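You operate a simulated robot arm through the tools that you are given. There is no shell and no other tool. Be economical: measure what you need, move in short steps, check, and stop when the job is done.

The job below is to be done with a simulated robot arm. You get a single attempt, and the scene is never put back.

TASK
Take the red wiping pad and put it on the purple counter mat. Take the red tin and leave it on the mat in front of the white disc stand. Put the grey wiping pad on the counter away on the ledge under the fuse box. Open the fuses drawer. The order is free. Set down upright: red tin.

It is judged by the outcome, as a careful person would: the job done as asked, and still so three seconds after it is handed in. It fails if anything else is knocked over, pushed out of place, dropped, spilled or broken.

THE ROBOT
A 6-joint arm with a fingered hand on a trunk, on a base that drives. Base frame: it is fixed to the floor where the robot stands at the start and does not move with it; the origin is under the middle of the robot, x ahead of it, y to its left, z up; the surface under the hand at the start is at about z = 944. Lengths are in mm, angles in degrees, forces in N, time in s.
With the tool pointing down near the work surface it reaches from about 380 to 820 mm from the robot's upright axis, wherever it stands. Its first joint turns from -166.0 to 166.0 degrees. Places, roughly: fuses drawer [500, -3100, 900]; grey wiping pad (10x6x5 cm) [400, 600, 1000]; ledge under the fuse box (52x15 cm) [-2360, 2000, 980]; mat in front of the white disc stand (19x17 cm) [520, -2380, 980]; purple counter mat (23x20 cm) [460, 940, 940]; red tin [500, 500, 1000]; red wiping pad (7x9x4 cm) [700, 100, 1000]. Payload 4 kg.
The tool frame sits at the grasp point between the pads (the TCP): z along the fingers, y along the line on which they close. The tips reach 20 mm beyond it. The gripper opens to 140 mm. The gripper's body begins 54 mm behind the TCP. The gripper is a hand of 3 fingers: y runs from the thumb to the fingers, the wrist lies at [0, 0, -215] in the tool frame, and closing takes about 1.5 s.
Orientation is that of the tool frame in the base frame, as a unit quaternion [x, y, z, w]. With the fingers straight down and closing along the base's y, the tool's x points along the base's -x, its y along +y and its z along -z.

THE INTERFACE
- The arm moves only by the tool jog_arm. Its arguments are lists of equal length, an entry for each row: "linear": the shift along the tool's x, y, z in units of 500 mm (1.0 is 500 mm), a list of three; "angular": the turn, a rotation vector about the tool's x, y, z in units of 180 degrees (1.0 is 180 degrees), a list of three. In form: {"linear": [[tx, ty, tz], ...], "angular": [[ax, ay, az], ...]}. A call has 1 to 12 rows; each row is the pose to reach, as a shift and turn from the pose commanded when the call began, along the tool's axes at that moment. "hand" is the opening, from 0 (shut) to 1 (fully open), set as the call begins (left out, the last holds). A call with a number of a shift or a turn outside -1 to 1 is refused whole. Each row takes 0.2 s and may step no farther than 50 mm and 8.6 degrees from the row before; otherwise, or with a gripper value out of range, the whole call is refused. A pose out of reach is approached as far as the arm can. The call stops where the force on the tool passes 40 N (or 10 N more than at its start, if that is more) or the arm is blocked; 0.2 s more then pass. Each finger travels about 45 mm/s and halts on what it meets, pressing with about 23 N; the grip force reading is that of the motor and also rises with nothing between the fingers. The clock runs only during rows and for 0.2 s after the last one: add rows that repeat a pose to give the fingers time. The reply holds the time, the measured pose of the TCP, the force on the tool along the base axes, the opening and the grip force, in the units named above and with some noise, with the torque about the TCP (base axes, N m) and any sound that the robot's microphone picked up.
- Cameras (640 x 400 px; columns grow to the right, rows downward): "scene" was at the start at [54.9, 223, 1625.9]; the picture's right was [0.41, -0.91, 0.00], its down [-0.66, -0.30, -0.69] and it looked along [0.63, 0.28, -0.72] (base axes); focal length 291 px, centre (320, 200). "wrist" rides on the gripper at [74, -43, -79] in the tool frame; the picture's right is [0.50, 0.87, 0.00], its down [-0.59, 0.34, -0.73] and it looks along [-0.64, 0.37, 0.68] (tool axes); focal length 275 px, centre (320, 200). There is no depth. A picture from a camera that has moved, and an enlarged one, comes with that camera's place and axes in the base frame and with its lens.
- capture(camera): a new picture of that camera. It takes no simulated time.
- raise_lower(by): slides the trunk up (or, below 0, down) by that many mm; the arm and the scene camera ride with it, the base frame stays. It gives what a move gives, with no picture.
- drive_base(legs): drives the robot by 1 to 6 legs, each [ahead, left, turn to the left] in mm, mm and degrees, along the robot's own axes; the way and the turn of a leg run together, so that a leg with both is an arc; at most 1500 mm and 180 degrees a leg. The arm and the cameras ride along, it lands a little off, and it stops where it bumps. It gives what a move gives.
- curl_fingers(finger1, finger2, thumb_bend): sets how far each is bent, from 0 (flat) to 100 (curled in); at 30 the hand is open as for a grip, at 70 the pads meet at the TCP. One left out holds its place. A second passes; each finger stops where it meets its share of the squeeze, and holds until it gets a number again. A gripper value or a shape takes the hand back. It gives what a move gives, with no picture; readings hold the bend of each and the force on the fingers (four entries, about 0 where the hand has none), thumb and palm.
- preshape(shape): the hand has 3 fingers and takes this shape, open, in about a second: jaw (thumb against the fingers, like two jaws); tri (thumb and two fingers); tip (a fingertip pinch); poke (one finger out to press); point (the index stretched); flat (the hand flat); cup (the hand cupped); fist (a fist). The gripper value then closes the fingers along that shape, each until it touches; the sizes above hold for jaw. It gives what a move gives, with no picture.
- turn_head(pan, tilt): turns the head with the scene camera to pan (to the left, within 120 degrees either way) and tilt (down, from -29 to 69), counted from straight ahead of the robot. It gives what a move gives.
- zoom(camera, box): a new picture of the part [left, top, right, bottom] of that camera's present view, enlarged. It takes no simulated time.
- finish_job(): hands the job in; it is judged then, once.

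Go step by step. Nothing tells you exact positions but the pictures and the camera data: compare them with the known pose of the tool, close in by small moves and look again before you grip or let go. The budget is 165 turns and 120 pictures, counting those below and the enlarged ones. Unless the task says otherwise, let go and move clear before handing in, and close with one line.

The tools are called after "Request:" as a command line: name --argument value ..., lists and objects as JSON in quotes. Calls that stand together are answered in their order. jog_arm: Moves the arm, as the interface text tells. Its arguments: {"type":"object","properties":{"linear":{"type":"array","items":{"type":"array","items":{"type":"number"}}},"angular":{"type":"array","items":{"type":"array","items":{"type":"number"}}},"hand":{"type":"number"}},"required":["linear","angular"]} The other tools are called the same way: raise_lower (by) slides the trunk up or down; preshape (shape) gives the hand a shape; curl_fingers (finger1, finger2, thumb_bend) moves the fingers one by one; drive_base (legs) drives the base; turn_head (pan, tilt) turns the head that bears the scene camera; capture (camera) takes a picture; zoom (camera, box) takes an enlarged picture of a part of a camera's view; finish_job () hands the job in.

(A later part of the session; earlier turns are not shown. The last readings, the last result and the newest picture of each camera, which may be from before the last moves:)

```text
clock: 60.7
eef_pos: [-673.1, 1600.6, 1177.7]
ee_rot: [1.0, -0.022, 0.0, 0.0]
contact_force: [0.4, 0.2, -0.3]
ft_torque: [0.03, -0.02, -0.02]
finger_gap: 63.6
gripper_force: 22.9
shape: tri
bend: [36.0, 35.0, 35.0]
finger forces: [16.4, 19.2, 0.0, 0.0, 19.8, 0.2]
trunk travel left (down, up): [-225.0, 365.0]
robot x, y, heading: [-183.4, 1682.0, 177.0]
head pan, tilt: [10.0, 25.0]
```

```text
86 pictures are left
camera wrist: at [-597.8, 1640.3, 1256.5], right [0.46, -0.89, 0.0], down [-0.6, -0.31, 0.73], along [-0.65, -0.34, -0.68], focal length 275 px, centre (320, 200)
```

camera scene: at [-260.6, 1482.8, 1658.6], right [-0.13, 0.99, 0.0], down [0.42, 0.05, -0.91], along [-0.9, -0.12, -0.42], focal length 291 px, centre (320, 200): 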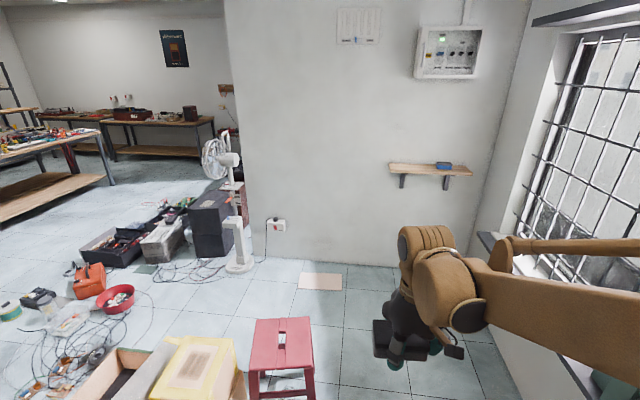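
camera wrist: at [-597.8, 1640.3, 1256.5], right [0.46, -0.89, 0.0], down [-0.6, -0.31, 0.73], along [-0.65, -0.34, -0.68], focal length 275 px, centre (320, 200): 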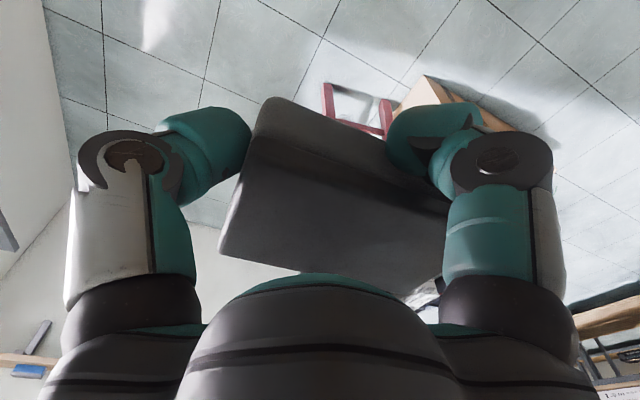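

The ledge spans about y 1730–2265 at top z ≈ 960, with a blue pad at y≈2090; I aim for y≈1880. Driving up to it.

Request:
drive_base --legs '[[0, -217, 3], [1400, 0, 0]]'

Request:
turn_head --pan 0 --tilt 40

Request:
capture --camera "scene"

Request:
capture --camera "wrist"

```text
clock: 69.0
eef_pos: [-2054.5, 1750.1, 1178.5]
ee_rot: [1.0, 0.016, 0.0, 0.0]
contact_force: [-1.0, 0.5, -0.5]
ft_torque: [0.03, 0.03, 0.0]
finger_gap: 63.6
gripper_force: 23.2
shape: tri
bend: [36.0, 35.0, 35.0]
finger forces: [16.4, 19.1, 0.0, 0.0, 19.8, 0.0]
trunk travel left (down, up): [-225.0, 365.0]
robot x, y, heading: [-1574.5, 1876.3, -178.2]
head pan, tilt: [10.0, 25.0]
```

```text
clock: 69.7
eef_pos: [-2054.6, 1749.9, 1178.7]
ee_rot: [1.0, 0.016, 0.001, 0.0]
contact_force: [-0.6, -0.4, -1.5]
ft_torque: [0.0, -0.01, -0.01]
finger_gap: 63.6
gripper_force: 23.0
shape: tri
bend: [36.0, 35.0, 35.0]
finger forces: [16.4, 19.2, 0.0, 0.0, 19.7, 0.0]
trunk travel left (down, up): [-225.0, 365.0]
robot x, y, heading: [-1569.1, 1872.6, -178.4]
head pan, tilt: [0.0, 40.0]
```

```text
85 pictures are left
camera scene: at [-1629.6, 1680.8, 1635.3], right [-0.03, 1.0, 0.0], down [0.64, 0.02, -0.77], along [-0.77, -0.02, -0.64], focal length 291 px, centre (320, 200)
```

scene: 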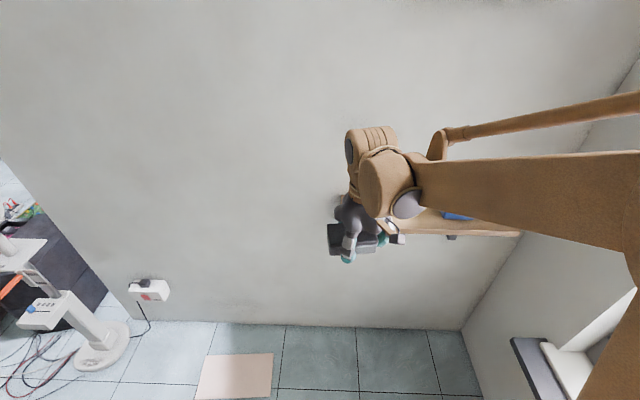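

```text
84 pictures are left
camera wrist: at [-1983.0, 1796.1, 1256.5], right [0.53, -0.85, 0.0], down [-0.58, -0.36, 0.73], along [-0.62, -0.39, -0.68], focal length 275 px, centre (320, 200)
```

wrist: 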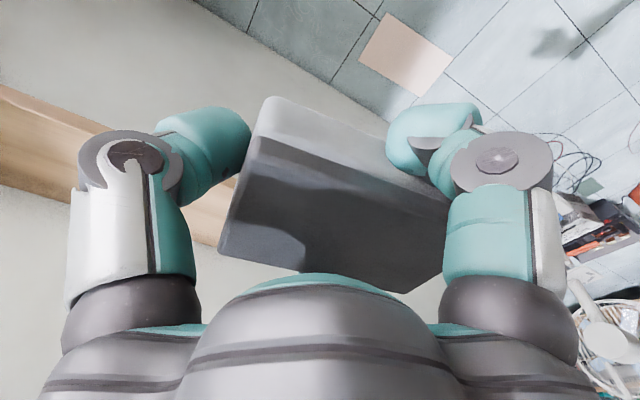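

The hand hides the ledge's left end; I move the hand to y≈1880 and look again.

Request:
jog_arm --linear '[[0, -0.09, 0], [0, -0.18, 0], [0, -0.26, 0], [0, -0.26, 0]]' --angular '[[0, 0, 0], [0, 0, 0], [0, 0, 0], [0, 0, 0]]'

Request:
capture --camera "scene"

Request:
capture --camera "wrist"

```text
clock: 70.7
eef_pos: [-2057.2, 1881.9, 1178.7]
ee_rot: [1.0, 0.015, 0.0, 0.0]
contact_force: [-0.1, -0.4, -0.7]
ft_torque: [-0.02, 0.04, -0.02]
finger_gap: 63.4
gripper_force: 22.7
shape: tri
bend: [36.0, 35.0, 35.0]
finger forces: [16.4, 19.2, 0.0, 0.1, 19.5, 0.0]
trunk travel left (down, up): [-225.0, 365.0]
robot x, y, heading: [-1574.7, 1873.0, -178.2]
head pan, tilt: [0.0, 40.0]
```

```text
83 pictures are left
camera scene: at [-1629.4, 1680.3, 1635.2], right [-0.03, 1.0, 0.0], down [0.64, 0.02, -0.77], along [-0.77, -0.02, -0.64], focal length 291 px, centre (320, 200)
```

scene: 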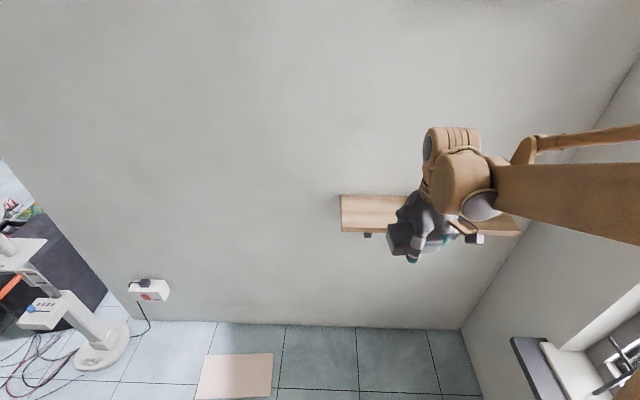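

```text
82 pictures are left
camera wrist: at [-1986.8, 1926.6, 1256.4], right [0.53, -0.85, 0.0], down [-0.58, -0.36, 0.73], along [-0.62, -0.39, -0.68], focal length 275 px, centre (320, 200)
```

wrist: 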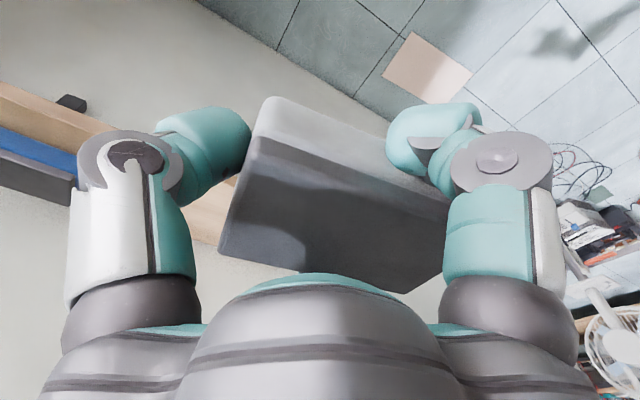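

Zooming on the ledge to pin its height and front edge.

Request:
zoom --camera "scene" --box '[320, 160, 560, 310]'

```text
2.67 times, centred on (440, 235) of scene
camera zoom: at [-1629.4, 1680.3, 1635.2], right [-0.03, 1.0, 0.0], down [0.64, 0.02, -0.77], along [-0.77, -0.02, -0.64], focal length 776 px, centre (0, 107)
```

zoom: 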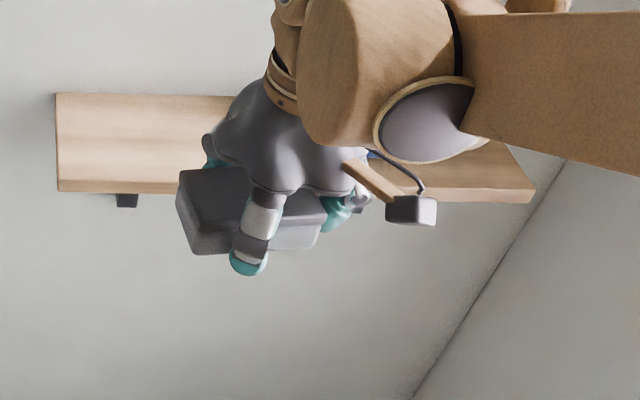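

Wall–floor line gives wall at x≈-2455, so the ledge top is z≈968, front edge x≈-2287. I drive 130 mm closer and extend to x≈-2345, still high.

Request:
drive_base --legs '[[130, 0, 0]]'

Request:
jog_arm --linear '[[-0.08, 0, 0], [-0.16, 0, 0], [-0.24, 0, 0], [-0.316, 0, 0], [-0.316, 0, 0.08], [-0.316, 0, 0.16], [-0.316, 0, 0.22], [-0.316, 0, 0.22]]' --angular '[[0, 0, 0], [0, 0, 0], [0, 0, 0], [0, 0, 0], [0, 0, 0], [0, 0, 0], [0, 0, 0], [0, 0, 0]]'

Request:
capture --camera "scene"

Request:
capture --camera "wrist"

```text
clock: 72.0
eef_pos: [-2188.9, 1876.6, 1175.8]
ee_rot: [1.0, 0.016, 0.001, 0.0]
contact_force: [-0.5, 0.4, -1.7]
ft_torque: [0.01, -0.02, 0.02]
finger_gap: 63.6
gripper_force: 23.2
shape: tri
bend: [36.0, 35.0, 35.0]
finger forces: [16.4, 19.3, 0.0, 0.0, 19.6, 0.0]
trunk travel left (down, up): [-225.0, 365.0]
robot x, y, heading: [-1700.8, 1868.7, -178.1]
head pan, tilt: [0.0, 40.0]
```

```text
clock: 73.8
eef_pos: [-2344.8, 1872.2, 1066.1]
ee_rot: [1.0, 0.016, 0.0, 0.0]
contact_force: [-0.6, -0.2, -0.3]
ft_torque: [0.03, -0.01, -0.04]
finger_gap: 63.5
gripper_force: 22.8
shape: tri
bend: [36.0, 35.0, 35.0]
finger forces: [16.4, 19.3, 0.0, 0.0, 19.4, 0.0]
trunk travel left (down, up): [-225.0, 365.0]
robot x, y, heading: [-1697.2, 1873.5, -178.0]
head pan, tilt: [0.0, 40.0]
```

```text
80 pictures are left
camera scene: at [-1759.2, 1676.7, 1635.3], right [-0.03, 1.0, 0.0], down [0.64, 0.02, -0.77], along [-0.77, -0.02, -0.64], focal length 291 px, centre (320, 200)
```

scene: 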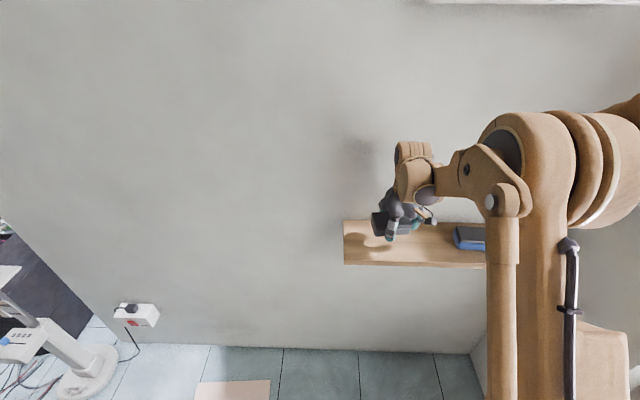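

```text
79 pictures are left
camera wrist: at [-2274.7, 1917.6, 1144.3], right [0.53, -0.85, 0.0], down [-0.58, -0.36, 0.73], along [-0.62, -0.39, -0.68], focal length 275 px, centre (320, 200)
```

wrist: 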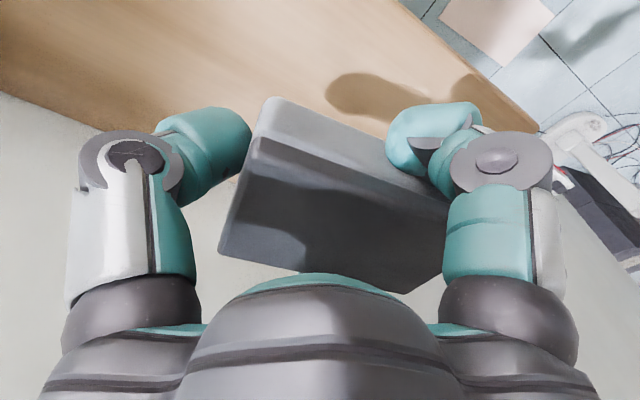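

Front edge at x≈-2285, wall at -2458; the pad would sit 30 mm in from the edge. Lowering carefully.

Request:
jog_arm --linear '[[0, 0, 0.06], [0, 0, 0.11], [0, 0, 0.126], [0, 0, 0.134], [0, 0, 0.14], [0, 0, 0.144], [0, 0, 0.144]]' --angular '[[0, 0, 0], [0, 0, 0], [0, 0, 0], [0, 0, 0], [0, 0, 0], [0, 0, 0], [0, 0, 0]]'

Request:
zoom --camera "scene" --box '[330, 130, 500, 280]'

Request:
capture --camera "wrist"

```text
clock: 75.1
eef_pos: [-2345.0, 1873.0, 1001.0]
ee_rot: [1.0, 0.017, -0.002, -0.001]
contact_force: [-2.6, 1.0, 31.1]
ft_torque: [0.11, 0.15, 0.2]
finger_gap: 65.4
gripper_force: 22.9
shape: tri
bend: [36.0, 34.0, 35.0]
finger forces: [21.0, 23.6, 0.0, 0.1, 25.1, 0.1]
trunk travel left (down, up): [-225.0, 365.0]
robot x, y, heading: [-1703.6, 1869.0, -178.0]
head pan, tilt: [0.0, 40.0]
stopped in row 6: the force on the tool passed its limit at 42 N (the readings are from after the stop); the commanded pose is now the measured one
```

```text
2.67 times, centred on (415, 205) of scene
camera zoom: at [-1756.4, 1676.7, 1635.6], right [-0.03, 1.0, 0.0], down [0.64, 0.02, -0.77], along [-0.77, -0.02, -0.64], focal length 776 px, centre (67, 187)
```

zoom: 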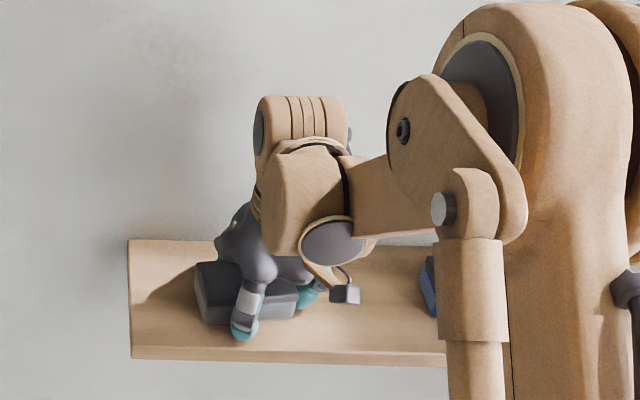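

```text
77 pictures are left
camera wrist: at [-2273.0, 1917.9, 1078.6], right [0.53, -0.85, 0.0], down [-0.57, -0.36, 0.74], along [-0.63, -0.39, -0.68], focal length 275 px, centre (320, 200)
```

wrist: 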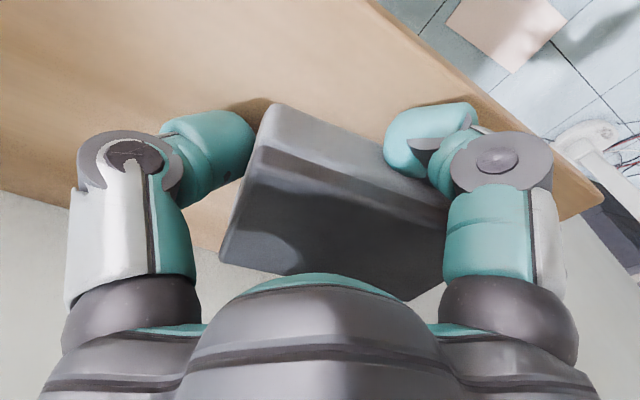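

The pad is down on the ledge (contact at z≈1001). I ease the pressure, open partly and rise.

Request:
jog_arm --linear '[[0, 0, -0.003], [0, 0, -0.003], [0, 0, -0.003], [0, 0, -0.003], [0, 0, -0.003], [0, 0, -0.003], [0, 0, -0.003]]' --angular '[[0, 0, 0], [0, 0, 0], [0, 0, 0], [0, 0, 0], [0, 0, 0], [0, 0, 0], [0, 0, 0]]' --hand 0.8

Request:
capture --camera "wrist"

```text
clock: 76.7
eef_pos: [-2344.6, 1872.9, 1000.4]
ee_rot: [1.0, 0.016, -0.002, -0.001]
contact_force: [-1.9, 6.0, 31.7]
ft_torque: [-0.79, -0.2, -0.12]
finger_gap: 101.4
gripper_force: 0.1
shape: tri
bend: [28.0, 27.0, 23.0]
finger forces: [18.1, 13.3, 0.0, 0.0, 0.1, 0.1]
trunk travel left (down, up): [-225.0, 365.0]
robot x, y, heading: [-1702.5, 1866.6, -178.4]
head pan, tilt: [0.0, 40.0]
```

```text
76 pictures are left
camera wrist: at [-2272.8, 1918.5, 1079.0], right [0.53, -0.85, 0.0], down [-0.57, -0.36, 0.74], along [-0.63, -0.39, -0.68], focal length 275 px, centre (320, 200)
```

wrist: 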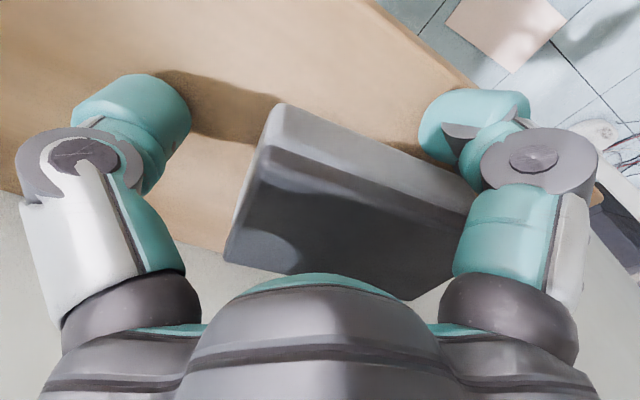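

The thumb is free; two fingers still read load. Lifting slightly to see whether the pad stays.

Request:
jog_arm --linear '[[0, 0, -0.008], [0, 0, -0.016], [0, 0, -0.016], [0, 0, -0.016], [0, 0, -0.016]]' --angular '[[0, 0, 0], [0, 0, 0], [0, 0, 0], [0, 0, 0], [0, 0, 0]]' --hand 0.9

Request:
capture --camera "wrist"

Request:
zoom --camera "scene" --box '[330, 130, 500, 280]'

```text
clock: 77.9
eef_pos: [-2345.5, 1870.2, 1006.9]
ee_rot: [1.0, 0.017, -0.001, 0.0]
contact_force: [0.6, 0.2, 0.0]
ft_torque: [-0.03, -0.04, 0.01]
finger_gap: 125.7
gripper_force: 0.0
shape: tri
bend: [24.0, 24.0, 23.0]
finger forces: [0.0, 0.1, 0.0, 0.0, 0.0, 0.1]
trunk travel left (down, up): [-225.0, 365.0]
robot x, y, heading: [-1703.6, 1867.1, -178.0]
head pan, tilt: [0.0, 40.0]
```

```text
75 pictures are left
camera wrist: at [-2275.1, 1916.8, 1085.4], right [0.53, -0.85, 0.0], down [-0.58, -0.36, 0.73], along [-0.62, -0.39, -0.68], focal length 275 px, centre (320, 200)
```

wrist: 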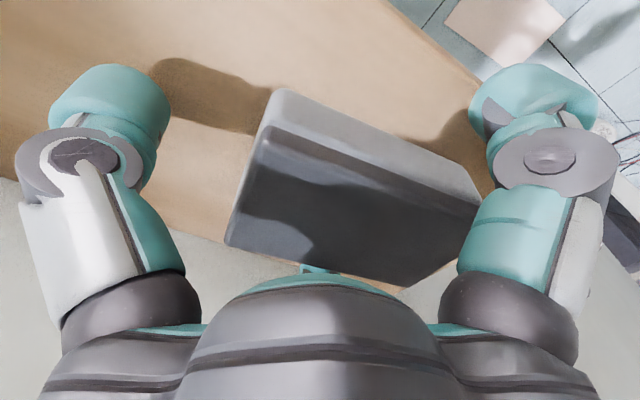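

```text
2.67 times, centred on (415, 205) of scene
camera zoom: at [-1759.6, 1676.7, 1635.2], right [-0.03, 1.0, 0.0], down [0.64, 0.02, -0.77], along [-0.77, -0.02, -0.64], focal length 776 px, centre (67, 187)
```

zoom: 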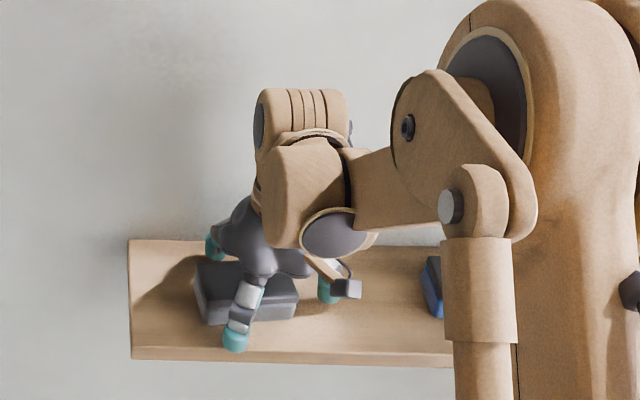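

Freed; the pad stays on the ledge. Rising straight up and retracting.

Request:
jog_arm --linear '[[0, 0, -0.05], [0, 0, -0.13], [0, 0, -0.22], [0, 0, -0.3], [0.08, 0, -0.36], [0.16, 0, -0.36], [0.24, 0, -0.36], [0.32, 0, -0.36], [0.32, 0, -0.36]]' --angular '[[0, 0, 0], [0, 0, 0], [0, 0, 0], [0, 0, 0], [0, 0, 0], [0, 0, 0], [0, 0, 0], [0, 0, 0], [0, 0, 0]]'

Request:
capture --camera "scene"

```text
clock: 79.9
eef_pos: [-2184.7, 1875.3, 1189.3]
ee_rot: [1.0, 0.016, 0.0, 0.0]
contact_force: [-0.4, 0.6, -0.2]
ft_torque: [0.02, -0.04, -0.05]
finger_gap: 126.0
gripper_force: 0.1
shape: tri
bend: [24.0, 24.0, 23.0]
finger forces: [0.0, 0.1, 0.0, 0.0, 0.0, 0.0]
trunk travel left (down, up): [-225.0, 365.0]
robot x, y, heading: [-1700.4, 1871.9, -178.5]
head pan, tilt: [0.0, 40.0]
```

```text
73 pictures are left
camera scene: at [-1760.2, 1676.7, 1635.2], right [-0.03, 1.0, 0.0], down [0.64, 0.02, -0.77], along [-0.77, -0.02, -0.64], focal length 291 px, centre (320, 200)
```

scene: 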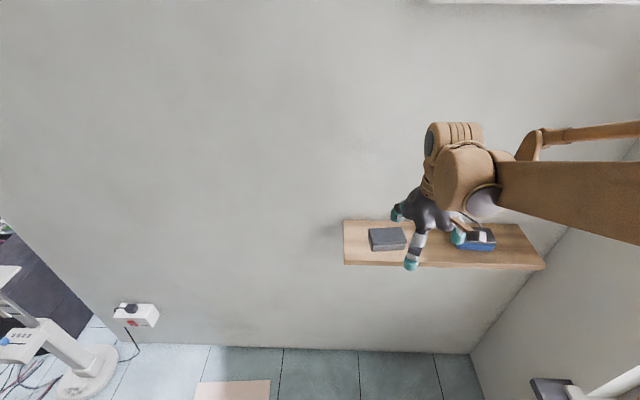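

The grey pad is well on the ledge. Next the tin, at about (607,443), top ≈1030: I drive back by the same way.

Request:
drive_base --legs '[[-1500, 0, 0], [0, 220, 0], [0, 0, -90], [0, 0, -91.5], [0, -1240, 0]]'

Request:
turn_head --pan 0 --tilt 45

Request:
capture --camera "scene"

Request:
capture --camera "wrist"

```text
clock: 102.2
eef_pos: [299.0, 451.2, 1188.7]
ee_rot: [-0.005, 1.0, 0.0, 0.0]
contact_force: [-0.7, 0.0, 0.7]
ft_torque: [0.01, 0.0, -0.02]
finger_gap: 125.6
gripper_force: 0.0
shape: tri
bend: [24.0, 24.0, 23.0]
finger forces: [0.1, 0.0, 0.0, 0.0, 0.1, 0.0]
trunk travel left (down, up): [-225.0, 365.0]
robot x, y, heading: [-182.7, 469.6, 0.4]
head pan, tilt: [0.0, 40.0]
```

```text
clock: 102.8
eef_pos: [299.7, 451.1, 1190.0]
ee_rot: [-0.005, 1.0, 0.0, 0.0]
contact_force: [-0.5, -0.2, -0.8]
ft_torque: [-0.02, 0.0, -0.01]
finger_gap: 125.7
gripper_force: 0.0
shape: tri
bend: [24.0, 24.0, 23.0]
finger forces: [0.0, 0.0, 0.0, 0.0, 0.1, 0.0]
trunk travel left (down, up): [-225.0, 365.0]
robot x, y, heading: [-180.8, 467.2, 0.3]
head pan, tilt: [0.0, 45.0]
```

```text
72 pictures are left
camera scene: at [-120.7, 659.3, 1628.0], right [0.01, -1.0, 0.0], down [-0.71, -0.01, -0.71], along [0.71, 0.01, -0.71], focal length 291 px, centre (320, 200)
```

scene: 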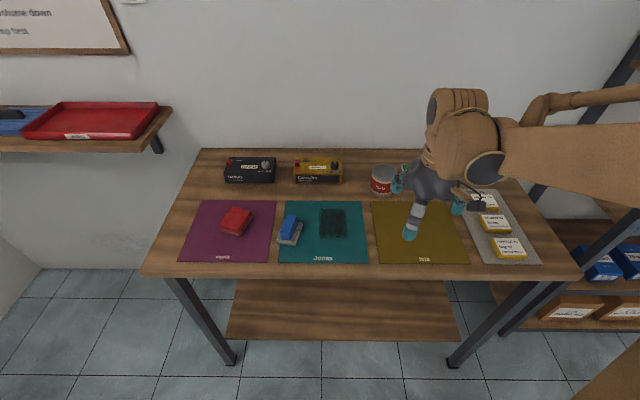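

```text
71 pictures are left
camera wrist: at [224.3, 408.3, 1267.5], right [-0.51, 0.86, 0.0], down [0.58, 0.34, 0.73], along [0.63, 0.37, -0.68], focal length 275 px, centre (320, 200)
```

wrist: 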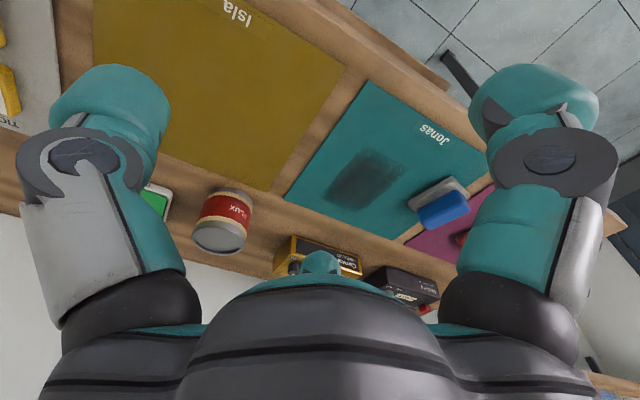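

Driving ahead 200 mm to bring the tin in comfortable reach.

Request:
drive_base --legs '[[200, 0, 0]]'

Request:
jog_arm --linear '[[-0.04, 0, 0], [-0.08, -0.01, 0.05], [-0.08, -0.01, 0.05]]' --angular '[[0, 0, 0], [0, 0, 0], [0, 0, 0]]' --hand 1

Request:
capture --camera "wrist"

Request:
zoom --camera "scene" --box '[280, 120, 520, 270]'

```text
clock: 104.4
eef_pos: [502.1, 453.5, 1188.7]
ee_rot: [-0.004, 1.0, -0.001, -0.001]
contact_force: [-0.1, 0.8, 1.1]
ft_torque: [-0.01, 0.02, -0.02]
finger_gap: 125.8
gripper_force: 0.0
shape: tri
bend: [24.0, 24.0, 23.0]
finger forces: [0.1, 0.0, 0.0, 0.1, 0.0, 0.1]
trunk travel left (down, up): [-225.0, 365.0]
robot x, y, heading: [19.6, 471.7, 0.6]
head pan, tilt: [0.0, 45.0]
```

```text
clock: 105.2
eef_pos: [539.6, 448.9, 1164.4]
ee_rot: [-0.005, 1.0, -0.001, 0.001]
contact_force: [-0.6, 0.1, 0.9]
ft_torque: [0.02, 0.05, -0.01]
finger_gap: 140.0
gripper_force: 0.0
shape: tri
bend: [30.0, 30.0, 30.0]
finger forces: [0.1, 0.0, 0.0, 0.0, 0.0, 0.1]
trunk travel left (down, up): [-225.0, 365.0]
robot x, y, heading: [21.9, 472.8, 0.5]
head pan, tilt: [0.0, 45.0]
```

```text
70 pictures are left
camera wrist: at [464.9, 405.8, 1242.6], right [-0.51, 0.86, 0.0], down [0.58, 0.35, 0.74], along [0.63, 0.37, -0.68], focal length 275 px, centre (320, 200)
```

wrist: 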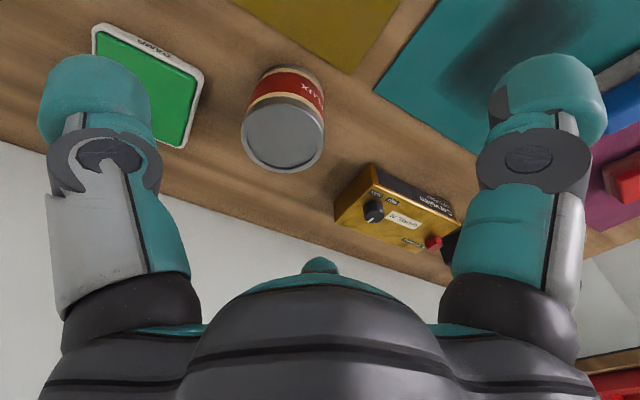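

```text
2.67 times, centred on (400, 195) of scene
camera zoom: at [79.5, 661.2, 1628.0], right [0.01, -1.0, 0.0], down [-0.71, -0.01, -0.71], along [0.71, 0.01, -0.71], focal length 776 px, centre (107, 213)
```

zoom: 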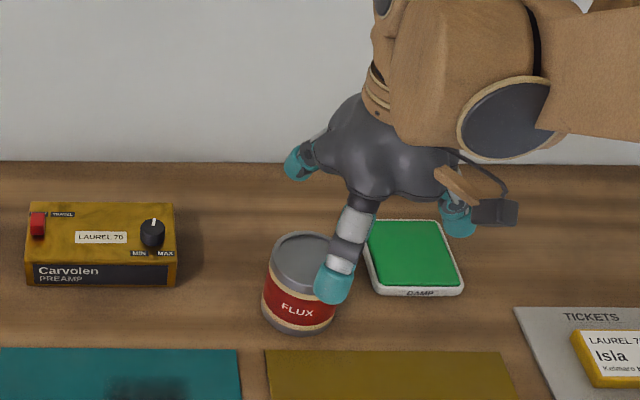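

Tin estimated at (617,455), lid z≈1012. Moving above it.

Request:
jog_arm --linear '[[-0.07, 0.005, 0.06], [-0.154, 0.01, 0.1], [-0.154, 0.01, 0.148], [-0.154, 0.01, 0.148]]' --angular '[[0, 0, 0], [0, 0, 0], [0, 0, 0], [0, 0, 0]]'

Request:
capture --camera "wrist"

Request:
zoom --camera "scene" --box '[280, 120, 520, 270]'

```text
clock: 106.2
eef_pos: [619.5, 453.9, 1089.3]
ee_rot: [-0.004, 1.0, -0.001, 0.001]
contact_force: [-0.2, 0.4, 0.1]
ft_torque: [-0.01, 0.01, -0.01]
finger_gap: 139.9
gripper_force: 0.0
shape: tri
bend: [30.0, 30.0, 30.0]
finger forces: [0.1, 0.0, 0.0, 0.0, 0.0, 0.0]
trunk travel left (down, up): [-225.0, 365.0]
robot x, y, heading: [22.5, 471.2, 0.8]
head pan, tilt: [0.0, 45.0]
```

```text
68 pictures are left
camera wrist: at [544.4, 410.2, 1168.3], right [-0.51, 0.86, 0.0], down [0.58, 0.35, 0.73], along [0.63, 0.37, -0.68], focal length 275 px, centre (320, 200)
```

wrist: 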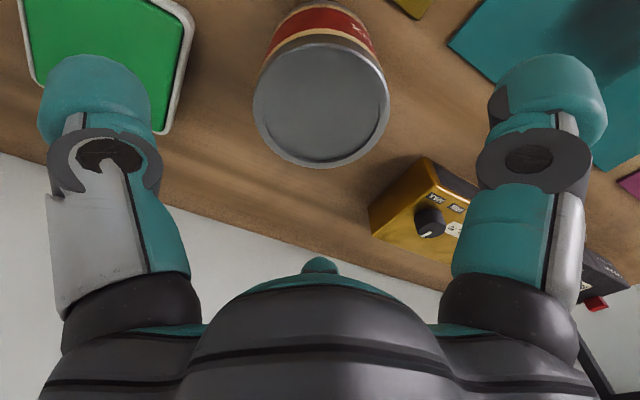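

```text
2.67 times, centred on (400, 195) of scene
camera zoom: at [80.1, 661.1, 1628.0], right [0.01, -1.0, 0.0], down [-0.71, -0.01, -0.71], along [0.71, 0.01, -0.71], focal length 776 px, centre (107, 213)
```

zoom: 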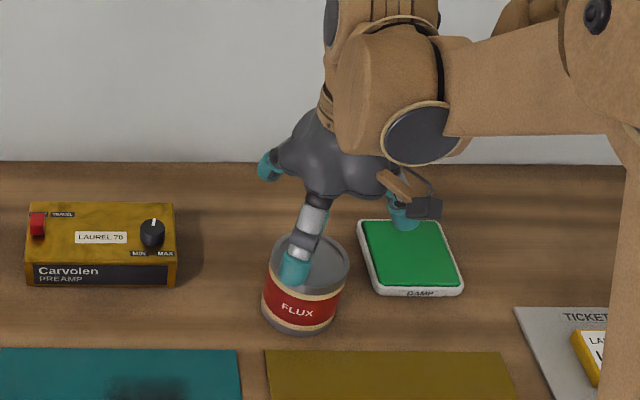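

Tin centred under the hand (d≈81). Descending to z≈980 and closing.

Request:
jog_arm --linear '[[0.004, 0, 0.07], [0.004, 0, 0.14], [0.004, 0, 0.19], [0.004, 0, 0.218], [0.004, 0, 0.218]]' --angular '[[0, 0, 0], [0, 0, 0], [0, 0, 0], [0, 0, 0], [0, 0, 0]]'

Request:
capture --camera "wrist"

```text
clock: 107.4
eef_pos: [615.6, 453.8, 980.6]
ee_rot: [-0.005, 1.0, 0.0, 0.001]
contact_force: [0.2, -0.2, 0.9]
ft_torque: [0.01, 0.0, 0.0]
finger_gap: 140.0
gripper_force: 0.1
shape: tri
bend: [30.0, 30.0, 30.0]
finger forces: [0.1, 1.4, 0.0, 0.0, 0.0, 0.0]
trunk travel left (down, up): [-225.0, 365.0]
robot x, y, heading: [21.2, 470.2, 0.5]
head pan, tilt: [0.0, 45.0]
```

```text
66 pictures are left
camera wrist: at [541.6, 411.1, 1059.3], right [-0.51, 0.86, 0.0], down [0.58, 0.35, 0.73], along [0.63, 0.37, -0.68], focal length 275 px, centre (320, 200)
```

wrist: 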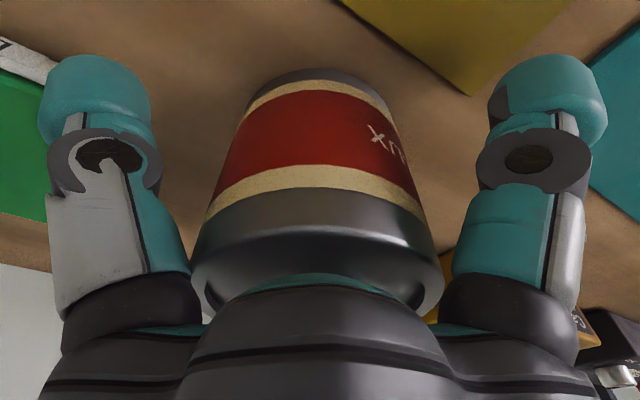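

Tin sits centred between fingers. Raising a hair and closing.

Request:
jog_arm --linear '[[0, 0, -0.01], [0, 0, -0.01], [0, 0, -0.01], [0, 0, -0.01], [0, 0, -0.01], [0, 0, -0.01], [0, 0, -0.01], [0, 0, -0.01], [0, 0, -0.01]]' --angular '[[0, 0, 0], [0, 0, 0], [0, 0, 0], [0, 0, 0], [0, 0, 0], [0, 0, 0], [0, 0, 0], [0, 0, 0], [0, 0, 0]]' --hand 0

Request:
capture --camera "wrist"

Request:
zoom --camera "scene" --box '[280, 120, 520, 270]'

```text
clock: 109.4
eef_pos: [615.7, 453.9, 986.1]
ee_rot: [-0.004, 1.0, 0.0, 0.001]
contact_force: [-1.4, -1.5, 2.2]
ft_torque: [-0.15, 0.21, 0.0]
finger_gap: 77.6
gripper_force: 22.7
shape: tri
bend: [36.0, 35.0, 34.0]
finger forces: [21.9, 18.3, 0.0, 0.0, 24.4, 0.1]
trunk travel left (down, up): [-225.0, 365.0]
robot x, y, heading: [19.6, 470.1, 0.5]
head pan, tilt: [0.0, 45.0]
```

```text
65 pictures are left
camera wrist: at [540.5, 410.6, 1065.2], right [-0.51, 0.86, 0.0], down [0.58, 0.35, 0.74], along [0.63, 0.37, -0.68], focal length 275 px, centre (320, 200)
```

wrist: 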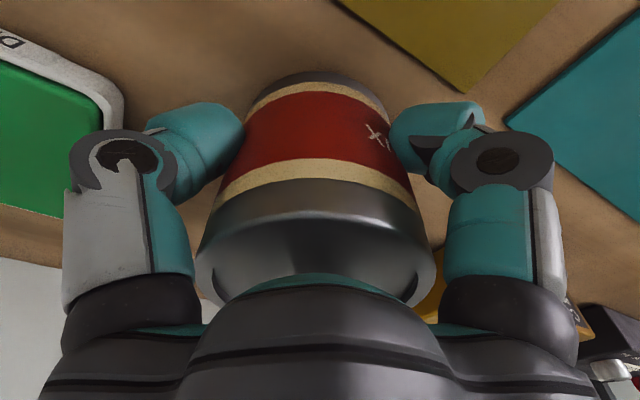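

```text
2.67 times, centred on (400, 195) of scene
camera zoom: at [79.9, 660.8, 1628.0], right [0.01, -1.0, 0.0], down [-0.71, -0.01, -0.71], along [0.71, 0.01, -0.71], focal length 776 px, centre (107, 213)
```

zoom: 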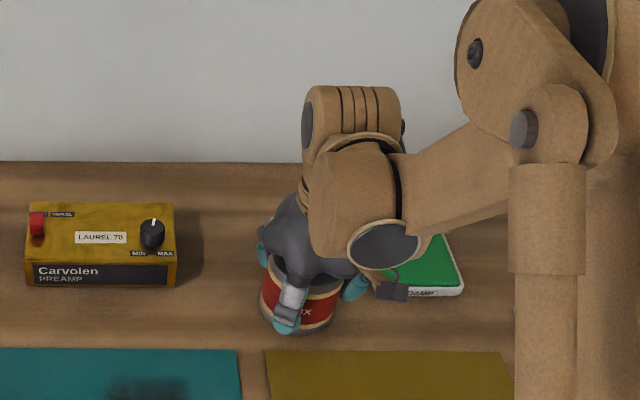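

Firm three-finger hold on the tin. Lifting and retracting.

Request:
jog_arm --linear '[[0, 0, -0.03], [0, 0, -0.1], [0, 0, -0.19], [0, 0, -0.28], [0, 0, -0.37], [0, 0, -0.44], [0.09, 0, -0.44], [0.17, 0, -0.44], [0.25, 0, -0.44], [0.25, 0, -0.44]]' --angular '[[0, 0, 0], [0, 0, 0], [0, 0, 0], [0, 0, 0], [0, 0, 0], [0, 0, 0], [0, 0, 0], [0, 0, 0], [0, 0, 0], [0, 0, 0]]'

Request:
turn_head --pan -60 --tilt 30

Request:
capture --camera "scene"

Request:
capture --camera "wrist"

```text
clock: 111.6
eef_pos: [491.9, 454.0, 1205.2]
ee_rot: [-0.005, 1.0, 0.0, 0.0]
contact_force: [-0.3, 0.4, -3.1]
ft_torque: [0.03, 0.03, 0.02]
finger_gap: 77.0
gripper_force: 23.0
shape: tri
bend: [36.0, 34.0, 34.0]
finger forces: [21.2, 17.2, 0.1, 0.0, 23.0, 0.0]
trunk travel left (down, up): [-225.0, 365.0]
robot x, y, heading: [19.0, 466.8, 0.4]
head pan, tilt: [0.0, 45.0]
```

```text
clock: 112.9
eef_pos: [490.9, 453.3, 1205.6]
ee_rot: [-0.005, 1.0, -0.001, 0.0]
contact_force: [-0.6, 0.1, -3.7]
ft_torque: [-0.02, 0.01, -0.01]
finger_gap: 76.9
gripper_force: 23.5
shape: tri
bend: [36.0, 34.0, 34.0]
finger forces: [21.4, 17.1, 0.1, 0.0, 22.9, 0.0]
trunk travel left (down, up): [-225.0, 365.0]
robot x, y, heading: [19.7, 470.9, 0.6]
head pan, tilt: [-60.0, 30.0]
```

```text
63 pictures are left
camera scene: at [44.9, 582.5, 1650.6], right [-0.86, -0.51, 0.0], down [-0.25, 0.43, -0.87], along [0.44, -0.75, -0.5], focal length 291 px, centre (320, 200)
```

scene: 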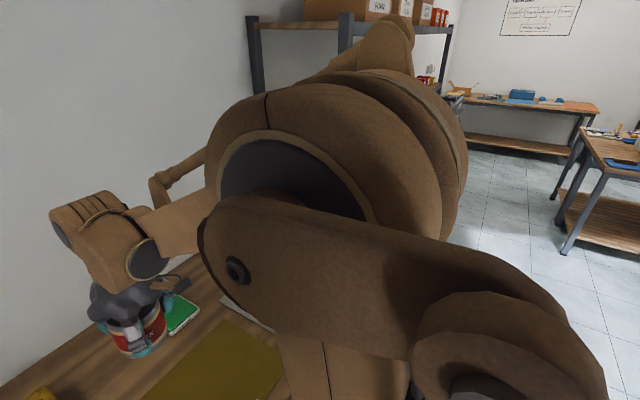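

```text
62 pictures are left
camera wrist: at [415.6, 410.9, 1284.0], right [-0.51, 0.86, 0.0], down [0.58, 0.35, 0.73], along [0.63, 0.37, -0.68], focal length 275 px, centre (320, 200)
```

wrist: 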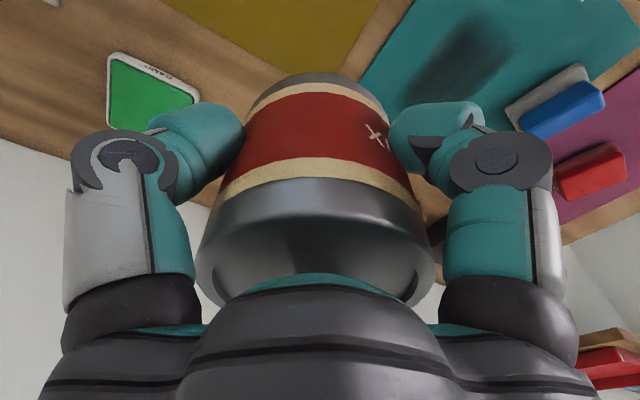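

Tin held. I back off, turn right and drive down the aisle toward the mat with the disc stand.

Request:
drive_base --legs '[[-220, 0, 0], [0, 0, -90], [1000, 0, 0]]'

Request:
turn_head --pan 15 --tilt 25

Request:
capture --camera "scene"

```text
clock: 123.3
eef_pos: [-220.3, -1020.5, 1205.5]
ee_rot: [0.706, 0.708, 0.0, 0.0]
contact_force: [-0.1, -0.8, -3.1]
ft_torque: [0.01, 0.0, 0.02]
finger_gap: 76.2
gripper_force: 23.3
shape: tri
bend: [37.0, 34.0, 34.0]
finger forces: [20.8, 17.4, 0.2, 0.1, 22.7, 0.0]
trunk travel left (down, up): [-225.0, 365.0]
robot x, y, heading: [-198.7, -545.4, -90.1]
head pan, tilt: [-60.0, 30.0]
```

```text
clock: 124.8
eef_pos: [-219.5, -1020.7, 1204.7]
ee_rot: [0.706, 0.709, -0.001, 0.0]
contact_force: [-0.2, 0.0, -1.8]
ft_torque: [0.0, 0.01, 0.01]
finger_gap: 76.3
gripper_force: 23.2
shape: tri
bend: [37.0, 34.0, 34.0]
finger forces: [20.8, 17.3, 0.0, 0.0, 23.0, 0.0]
trunk travel left (down, up): [-225.0, 365.0]
robot x, y, heading: [-199.1, -547.0, -89.9]
head pan, tilt: [15.0, 25.0]
```

```text
61 pictures are left
camera scene: at [16.4, -617.0, 1658.6], right [-0.97, -0.26, 0.0], down [-0.11, 0.41, -0.91], along [0.24, -0.87, -0.42], focal length 291 px, centre (320, 200)
```

scene: 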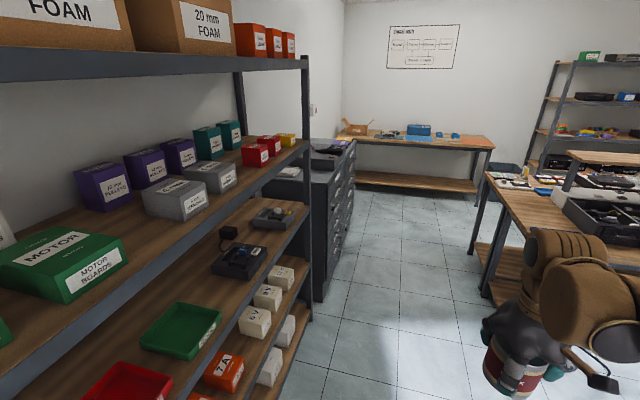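

The aisle is clear. The dark drawer cabinet begins at y≈-2200, front x≈457. Driving on and turning to face it.

Request:
drive_base --legs '[[1500, 0, 0], [300, 0, 0], [0, 0, 90]]'

Request:
turn_head --pan 0 --tilt 35

Request:
capture --camera "scene"

```text
clock: 137.6
eef_pos: [287.8, -2331.2, 1205.7]
ee_rot: [-0.012, 1.0, -0.001, 0.001]
contact_force: [-0.2, -0.7, -3.4]
ft_torque: [0.04, 0.05, -0.03]
finger_gap: 76.0
gripper_force: 23.6
shape: tri
bend: [37.0, 34.0, 34.0]
finger forces: [20.3, 17.3, 0.0, 0.1, 23.0, 0.0]
trunk travel left (down, up): [-225.0, 365.0]
robot x, y, heading: [-185.9, -2319.9, 1.5]
head pan, tilt: [15.0, 25.0]
```

```text
clock: 138.4
eef_pos: [288.7, -2330.6, 1207.1]
ee_rot: [-0.012, 1.0, -0.001, 0.001]
contact_force: [0.1, 0.1, -2.7]
ft_torque: [-0.01, -0.02, 0.0]
finger_gap: 75.9
gripper_force: 23.7
shape: tri
bend: [37.0, 34.0, 34.0]
finger forces: [20.4, 17.4, 0.1, 0.0, 23.0, 0.0]
trunk travel left (down, up): [-225.0, 365.0]
robot x, y, heading: [-180.4, -2321.8, 1.6]
head pan, tilt: [0.0, 35.0]
```

```text
60 pictures are left
camera scene: at [-118.8, -2129.5, 1642.8], right [0.03, -1.0, 0.0], down [-0.57, -0.01, -0.82], along [0.82, 0.02, -0.57], focal length 291 px, centre (320, 200)
```

scene: 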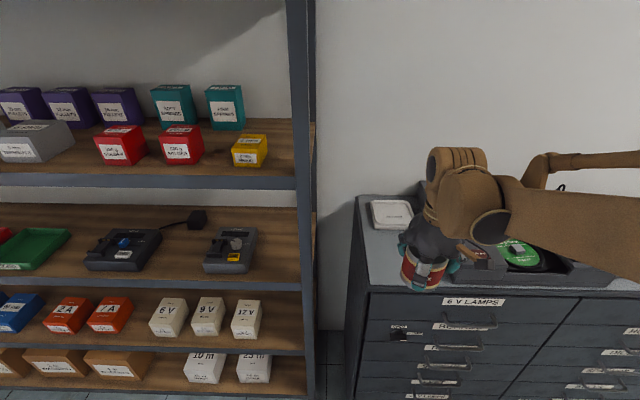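

The cabinet top is partly hidden by the arm. I shift right to view the mats and the drawer labels.

Request:
drive_base --legs '[[0, -420, -1.5]]'

Request:
turn_head --pan 10 --tilt 35

Request:
capture --camera "scene"

```text
clock: 141.0
eef_pos: [291.8, -2771.2, 1205.4]
ee_rot: [0.003, 1.0, 0.001, 0.001]
contact_force: [0.4, -0.4, -3.2]
ft_torque: [0.02, -0.01, 0.0]
finger_gap: 76.2
gripper_force: 23.4
shape: tri
bend: [37.0, 34.0, 34.0]
finger forces: [20.3, 17.3, 0.0, 0.1, 23.1, 0.0]
trunk travel left (down, up): [-225.0, 365.0]
robot x, y, heading: [-177.2, -2743.2, -0.3]
head pan, tilt: [0.0, 35.0]
```

```text
clock: 141.7
eef_pos: [290.7, -2768.7, 1205.8]
ee_rot: [0.003, 1.0, 0.0, 0.001]
contact_force: [1.1, -0.5, -2.6]
ft_torque: [0.01, 0.02, -0.01]
finger_gap: 75.9
gripper_force: 23.2
shape: tri
bend: [37.0, 34.0, 34.0]
finger forces: [20.5, 17.5, 0.0, 0.0, 23.0, 0.1]
trunk travel left (down, up): [-225.0, 365.0]
robot x, y, heading: [-182.6, -2744.4, -0.4]
head pan, tilt: [10.0, 35.0]
```

```text
59 pictures are left
camera scene: at [-110.3, -2539.7, 1642.8], right [0.17, -0.99, 0.0], down [-0.57, -0.1, -0.82], along [0.81, 0.14, -0.57], focal length 291 px, centre (320, 200)
```

scene: 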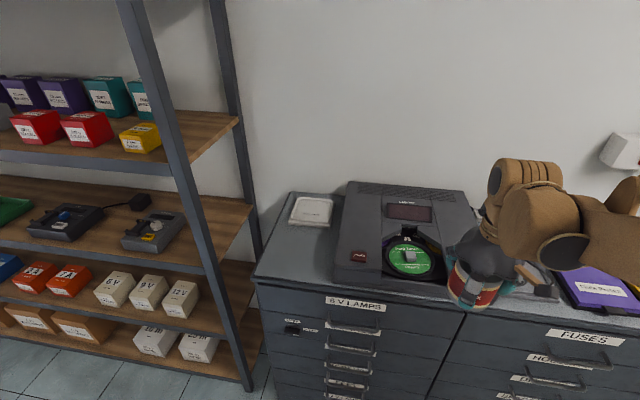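

Zooming onto the cabinet top.

Request:
zoom --camera "scene" --box '[240, 160, 480, 310]'

Request:
zoom --camera "scene" --box '[440, 230, 640, 400]'

```text
2.67 times, centred on (360, 235) of scene
camera zoom: at [-110.3, -2539.7, 1642.8], right [0.17, -0.99, 0.0], down [-0.57, -0.1, -0.82], along [0.81, 0.14, -0.57], focal length 776 px, centre (213, 107)
```

zoom: 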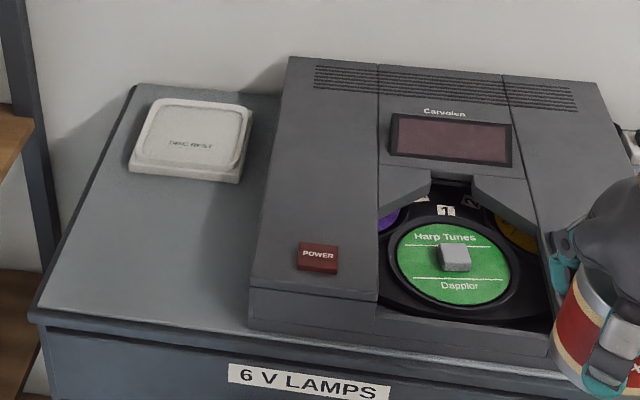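

```text
2.35 times, centred on (540, 315) of scene
camera zoom: at [-110.3, -2539.7, 1642.8], right [0.17, -0.99, 0.0], down [-0.57, -0.1, -0.82], along [0.81, 0.14, -0.57], focal length 684 px, centre (-198, -71)
```

zoom: 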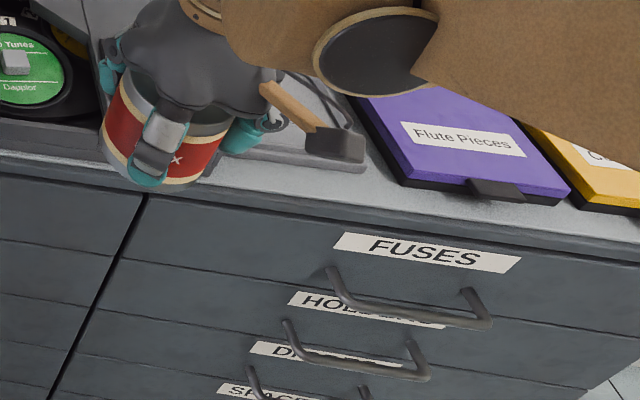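

The white "DISC REST" is at x≈650–800, y≈-2370; the area in front of it, left of the player (edge y≈-2486), is the goal around (520,-2370). The FUSES drawer is just right of the player. Driving back left and in.

Request:
drive_base --legs '[[0, 370, 0], [130, 0, 0]]'

Request:
turn_head --pan -5 --tilt 45

Request:
capture --camera "scene"

Request:
capture --camera "wrist"

```text
clock: 144.9
eef_pos: [425.1, -2392.5, 1204.9]
ee_rot: [0.0, 1.0, -0.001, 0.0]
contact_force: [0.3, 0.0, -2.9]
ft_torque: [0.0, 0.06, 0.0]
finger_gap: 75.8
gripper_force: 22.6
shape: tri
bend: [37.0, 34.0, 34.0]
finger forces: [20.5, 17.4, 0.1, 0.0, 23.0, 0.1]
trunk travel left (down, up): [-225.0, 365.0]
robot x, y, heading: [-50.0, -2371.3, -0.4]
head pan, tilt: [10.0, 35.0]
```

```text
clock: 145.7
eef_pos: [423.1, -2392.0, 1207.1]
ee_rot: [0.0, 1.0, 0.0, 0.001]
contact_force: [0.4, 0.5, -3.1]
ft_torque: [-0.04, 0.05, 0.03]
finger_gap: 76.0
gripper_force: 22.5
shape: tri
bend: [37.0, 34.0, 34.0]
finger forces: [20.6, 17.3, 0.1, 0.0, 23.0, 0.1]
trunk travel left (down, up): [-225.0, 365.0]
robot x, y, heading: [-52.6, -2370.6, 0.1]
head pan, tilt: [-5.0, 45.0]
```

```text
56 pictures are left
camera scene: at [14.2, -2187.7, 1628.0], right [-0.09, -1.0, 0.0], down [-0.7, 0.06, -0.71], along [0.7, -0.06, -0.71], focal length 291 px, centre (320, 200)
```

scene: 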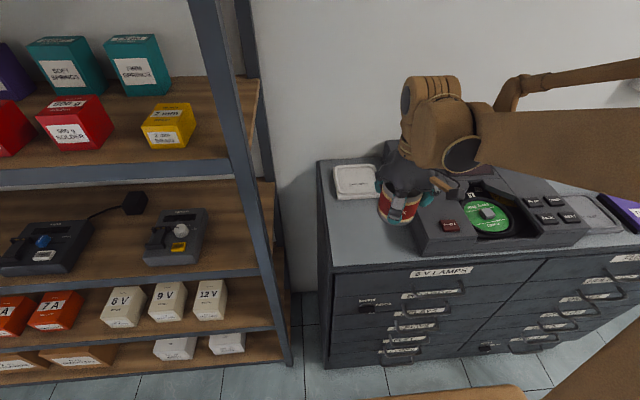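

```text
55 pictures are left
camera wrist: at [347.6, -2433.8, 1283.9], right [-0.5, 0.87, 0.0], down [0.59, 0.34, 0.73], along [0.64, 0.37, -0.68], focal length 275 px, centre (320, 200)
```

wrist: 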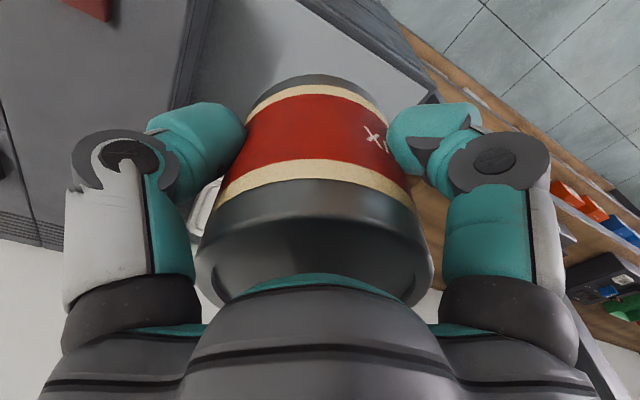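

Target tin centre (525,-2368) — midway between cabinet edge and player, ahead of the disc rest. Moving over it and partly down.

Request:
jog_arm --linear '[[-0.07, 0.015, 0], [-0.14, 0.03, 0], [-0.202, 0.046, 0.04], [-0.202, 0.046, 0.12], [-0.202, 0.046, 0.2], [-0.202, 0.046, 0.27], [-0.202, 0.046, 0.27]]' --angular '[[0, 0, 0], [0, 0, 0], [0, 0, 0], [0, 0, 0], [0, 0, 0], [0, 0, 0], [0, 0, 0]]'

Request:
zoom --camera "scene" --box '[300, 130, 540, 280]'

Request:
capture --camera "wrist"

```text
clock: 147.3
eef_pos: [522.7, -2370.4, 1069.8]
ee_rot: [0.0, 1.0, -0.001, 0.001]
contact_force: [0.5, 0.3, -2.0]
ft_torque: [-0.01, 0.03, 0.02]
finger_gap: 75.8
gripper_force: 22.7
shape: tri
bend: [37.0, 34.0, 34.0]
finger forces: [20.4, 17.6, 0.0, 0.1, 22.8, 0.0]
trunk travel left (down, up): [-225.0, 365.0]
robot x, y, heading: [-47.1, -2370.5, 0.3]
head pan, tilt: [-5.0, 45.0]
```

```text
2.67 times, centred on (420, 205) of scene
camera zoom: at [14.0, -2187.7, 1628.0], right [-0.09, -1.0, 0.0], down [-0.7, 0.06, -0.71], along [0.7, -0.06, -0.71], focal length 776 px, centre (53, 187)
```

zoom: 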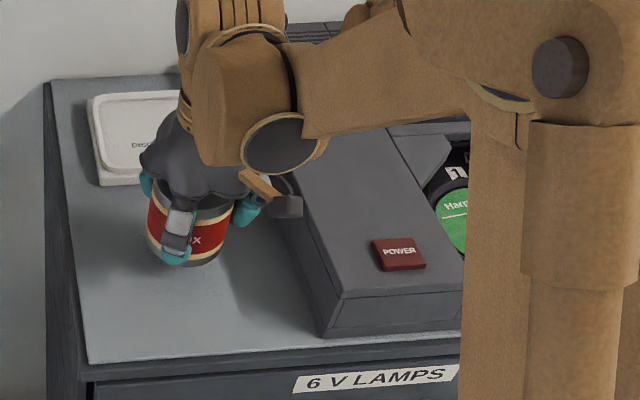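

```text
53 pictures are left
camera wrist: at [447.8, -2412.7, 1148.4], right [-0.5, 0.87, 0.0], down [0.59, 0.34, 0.73], along [0.64, 0.37, -0.68], focal length 275 px, centre (320, 200)
```

wrist: 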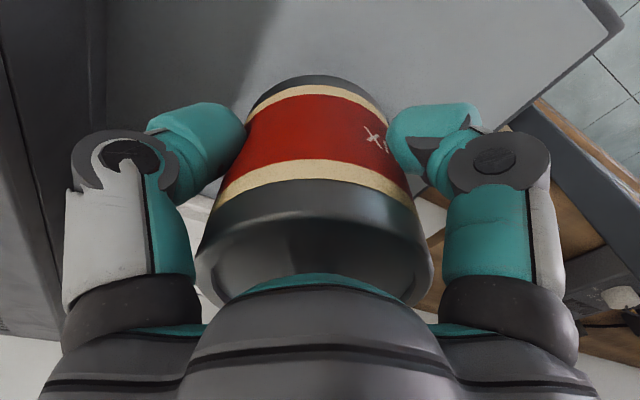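

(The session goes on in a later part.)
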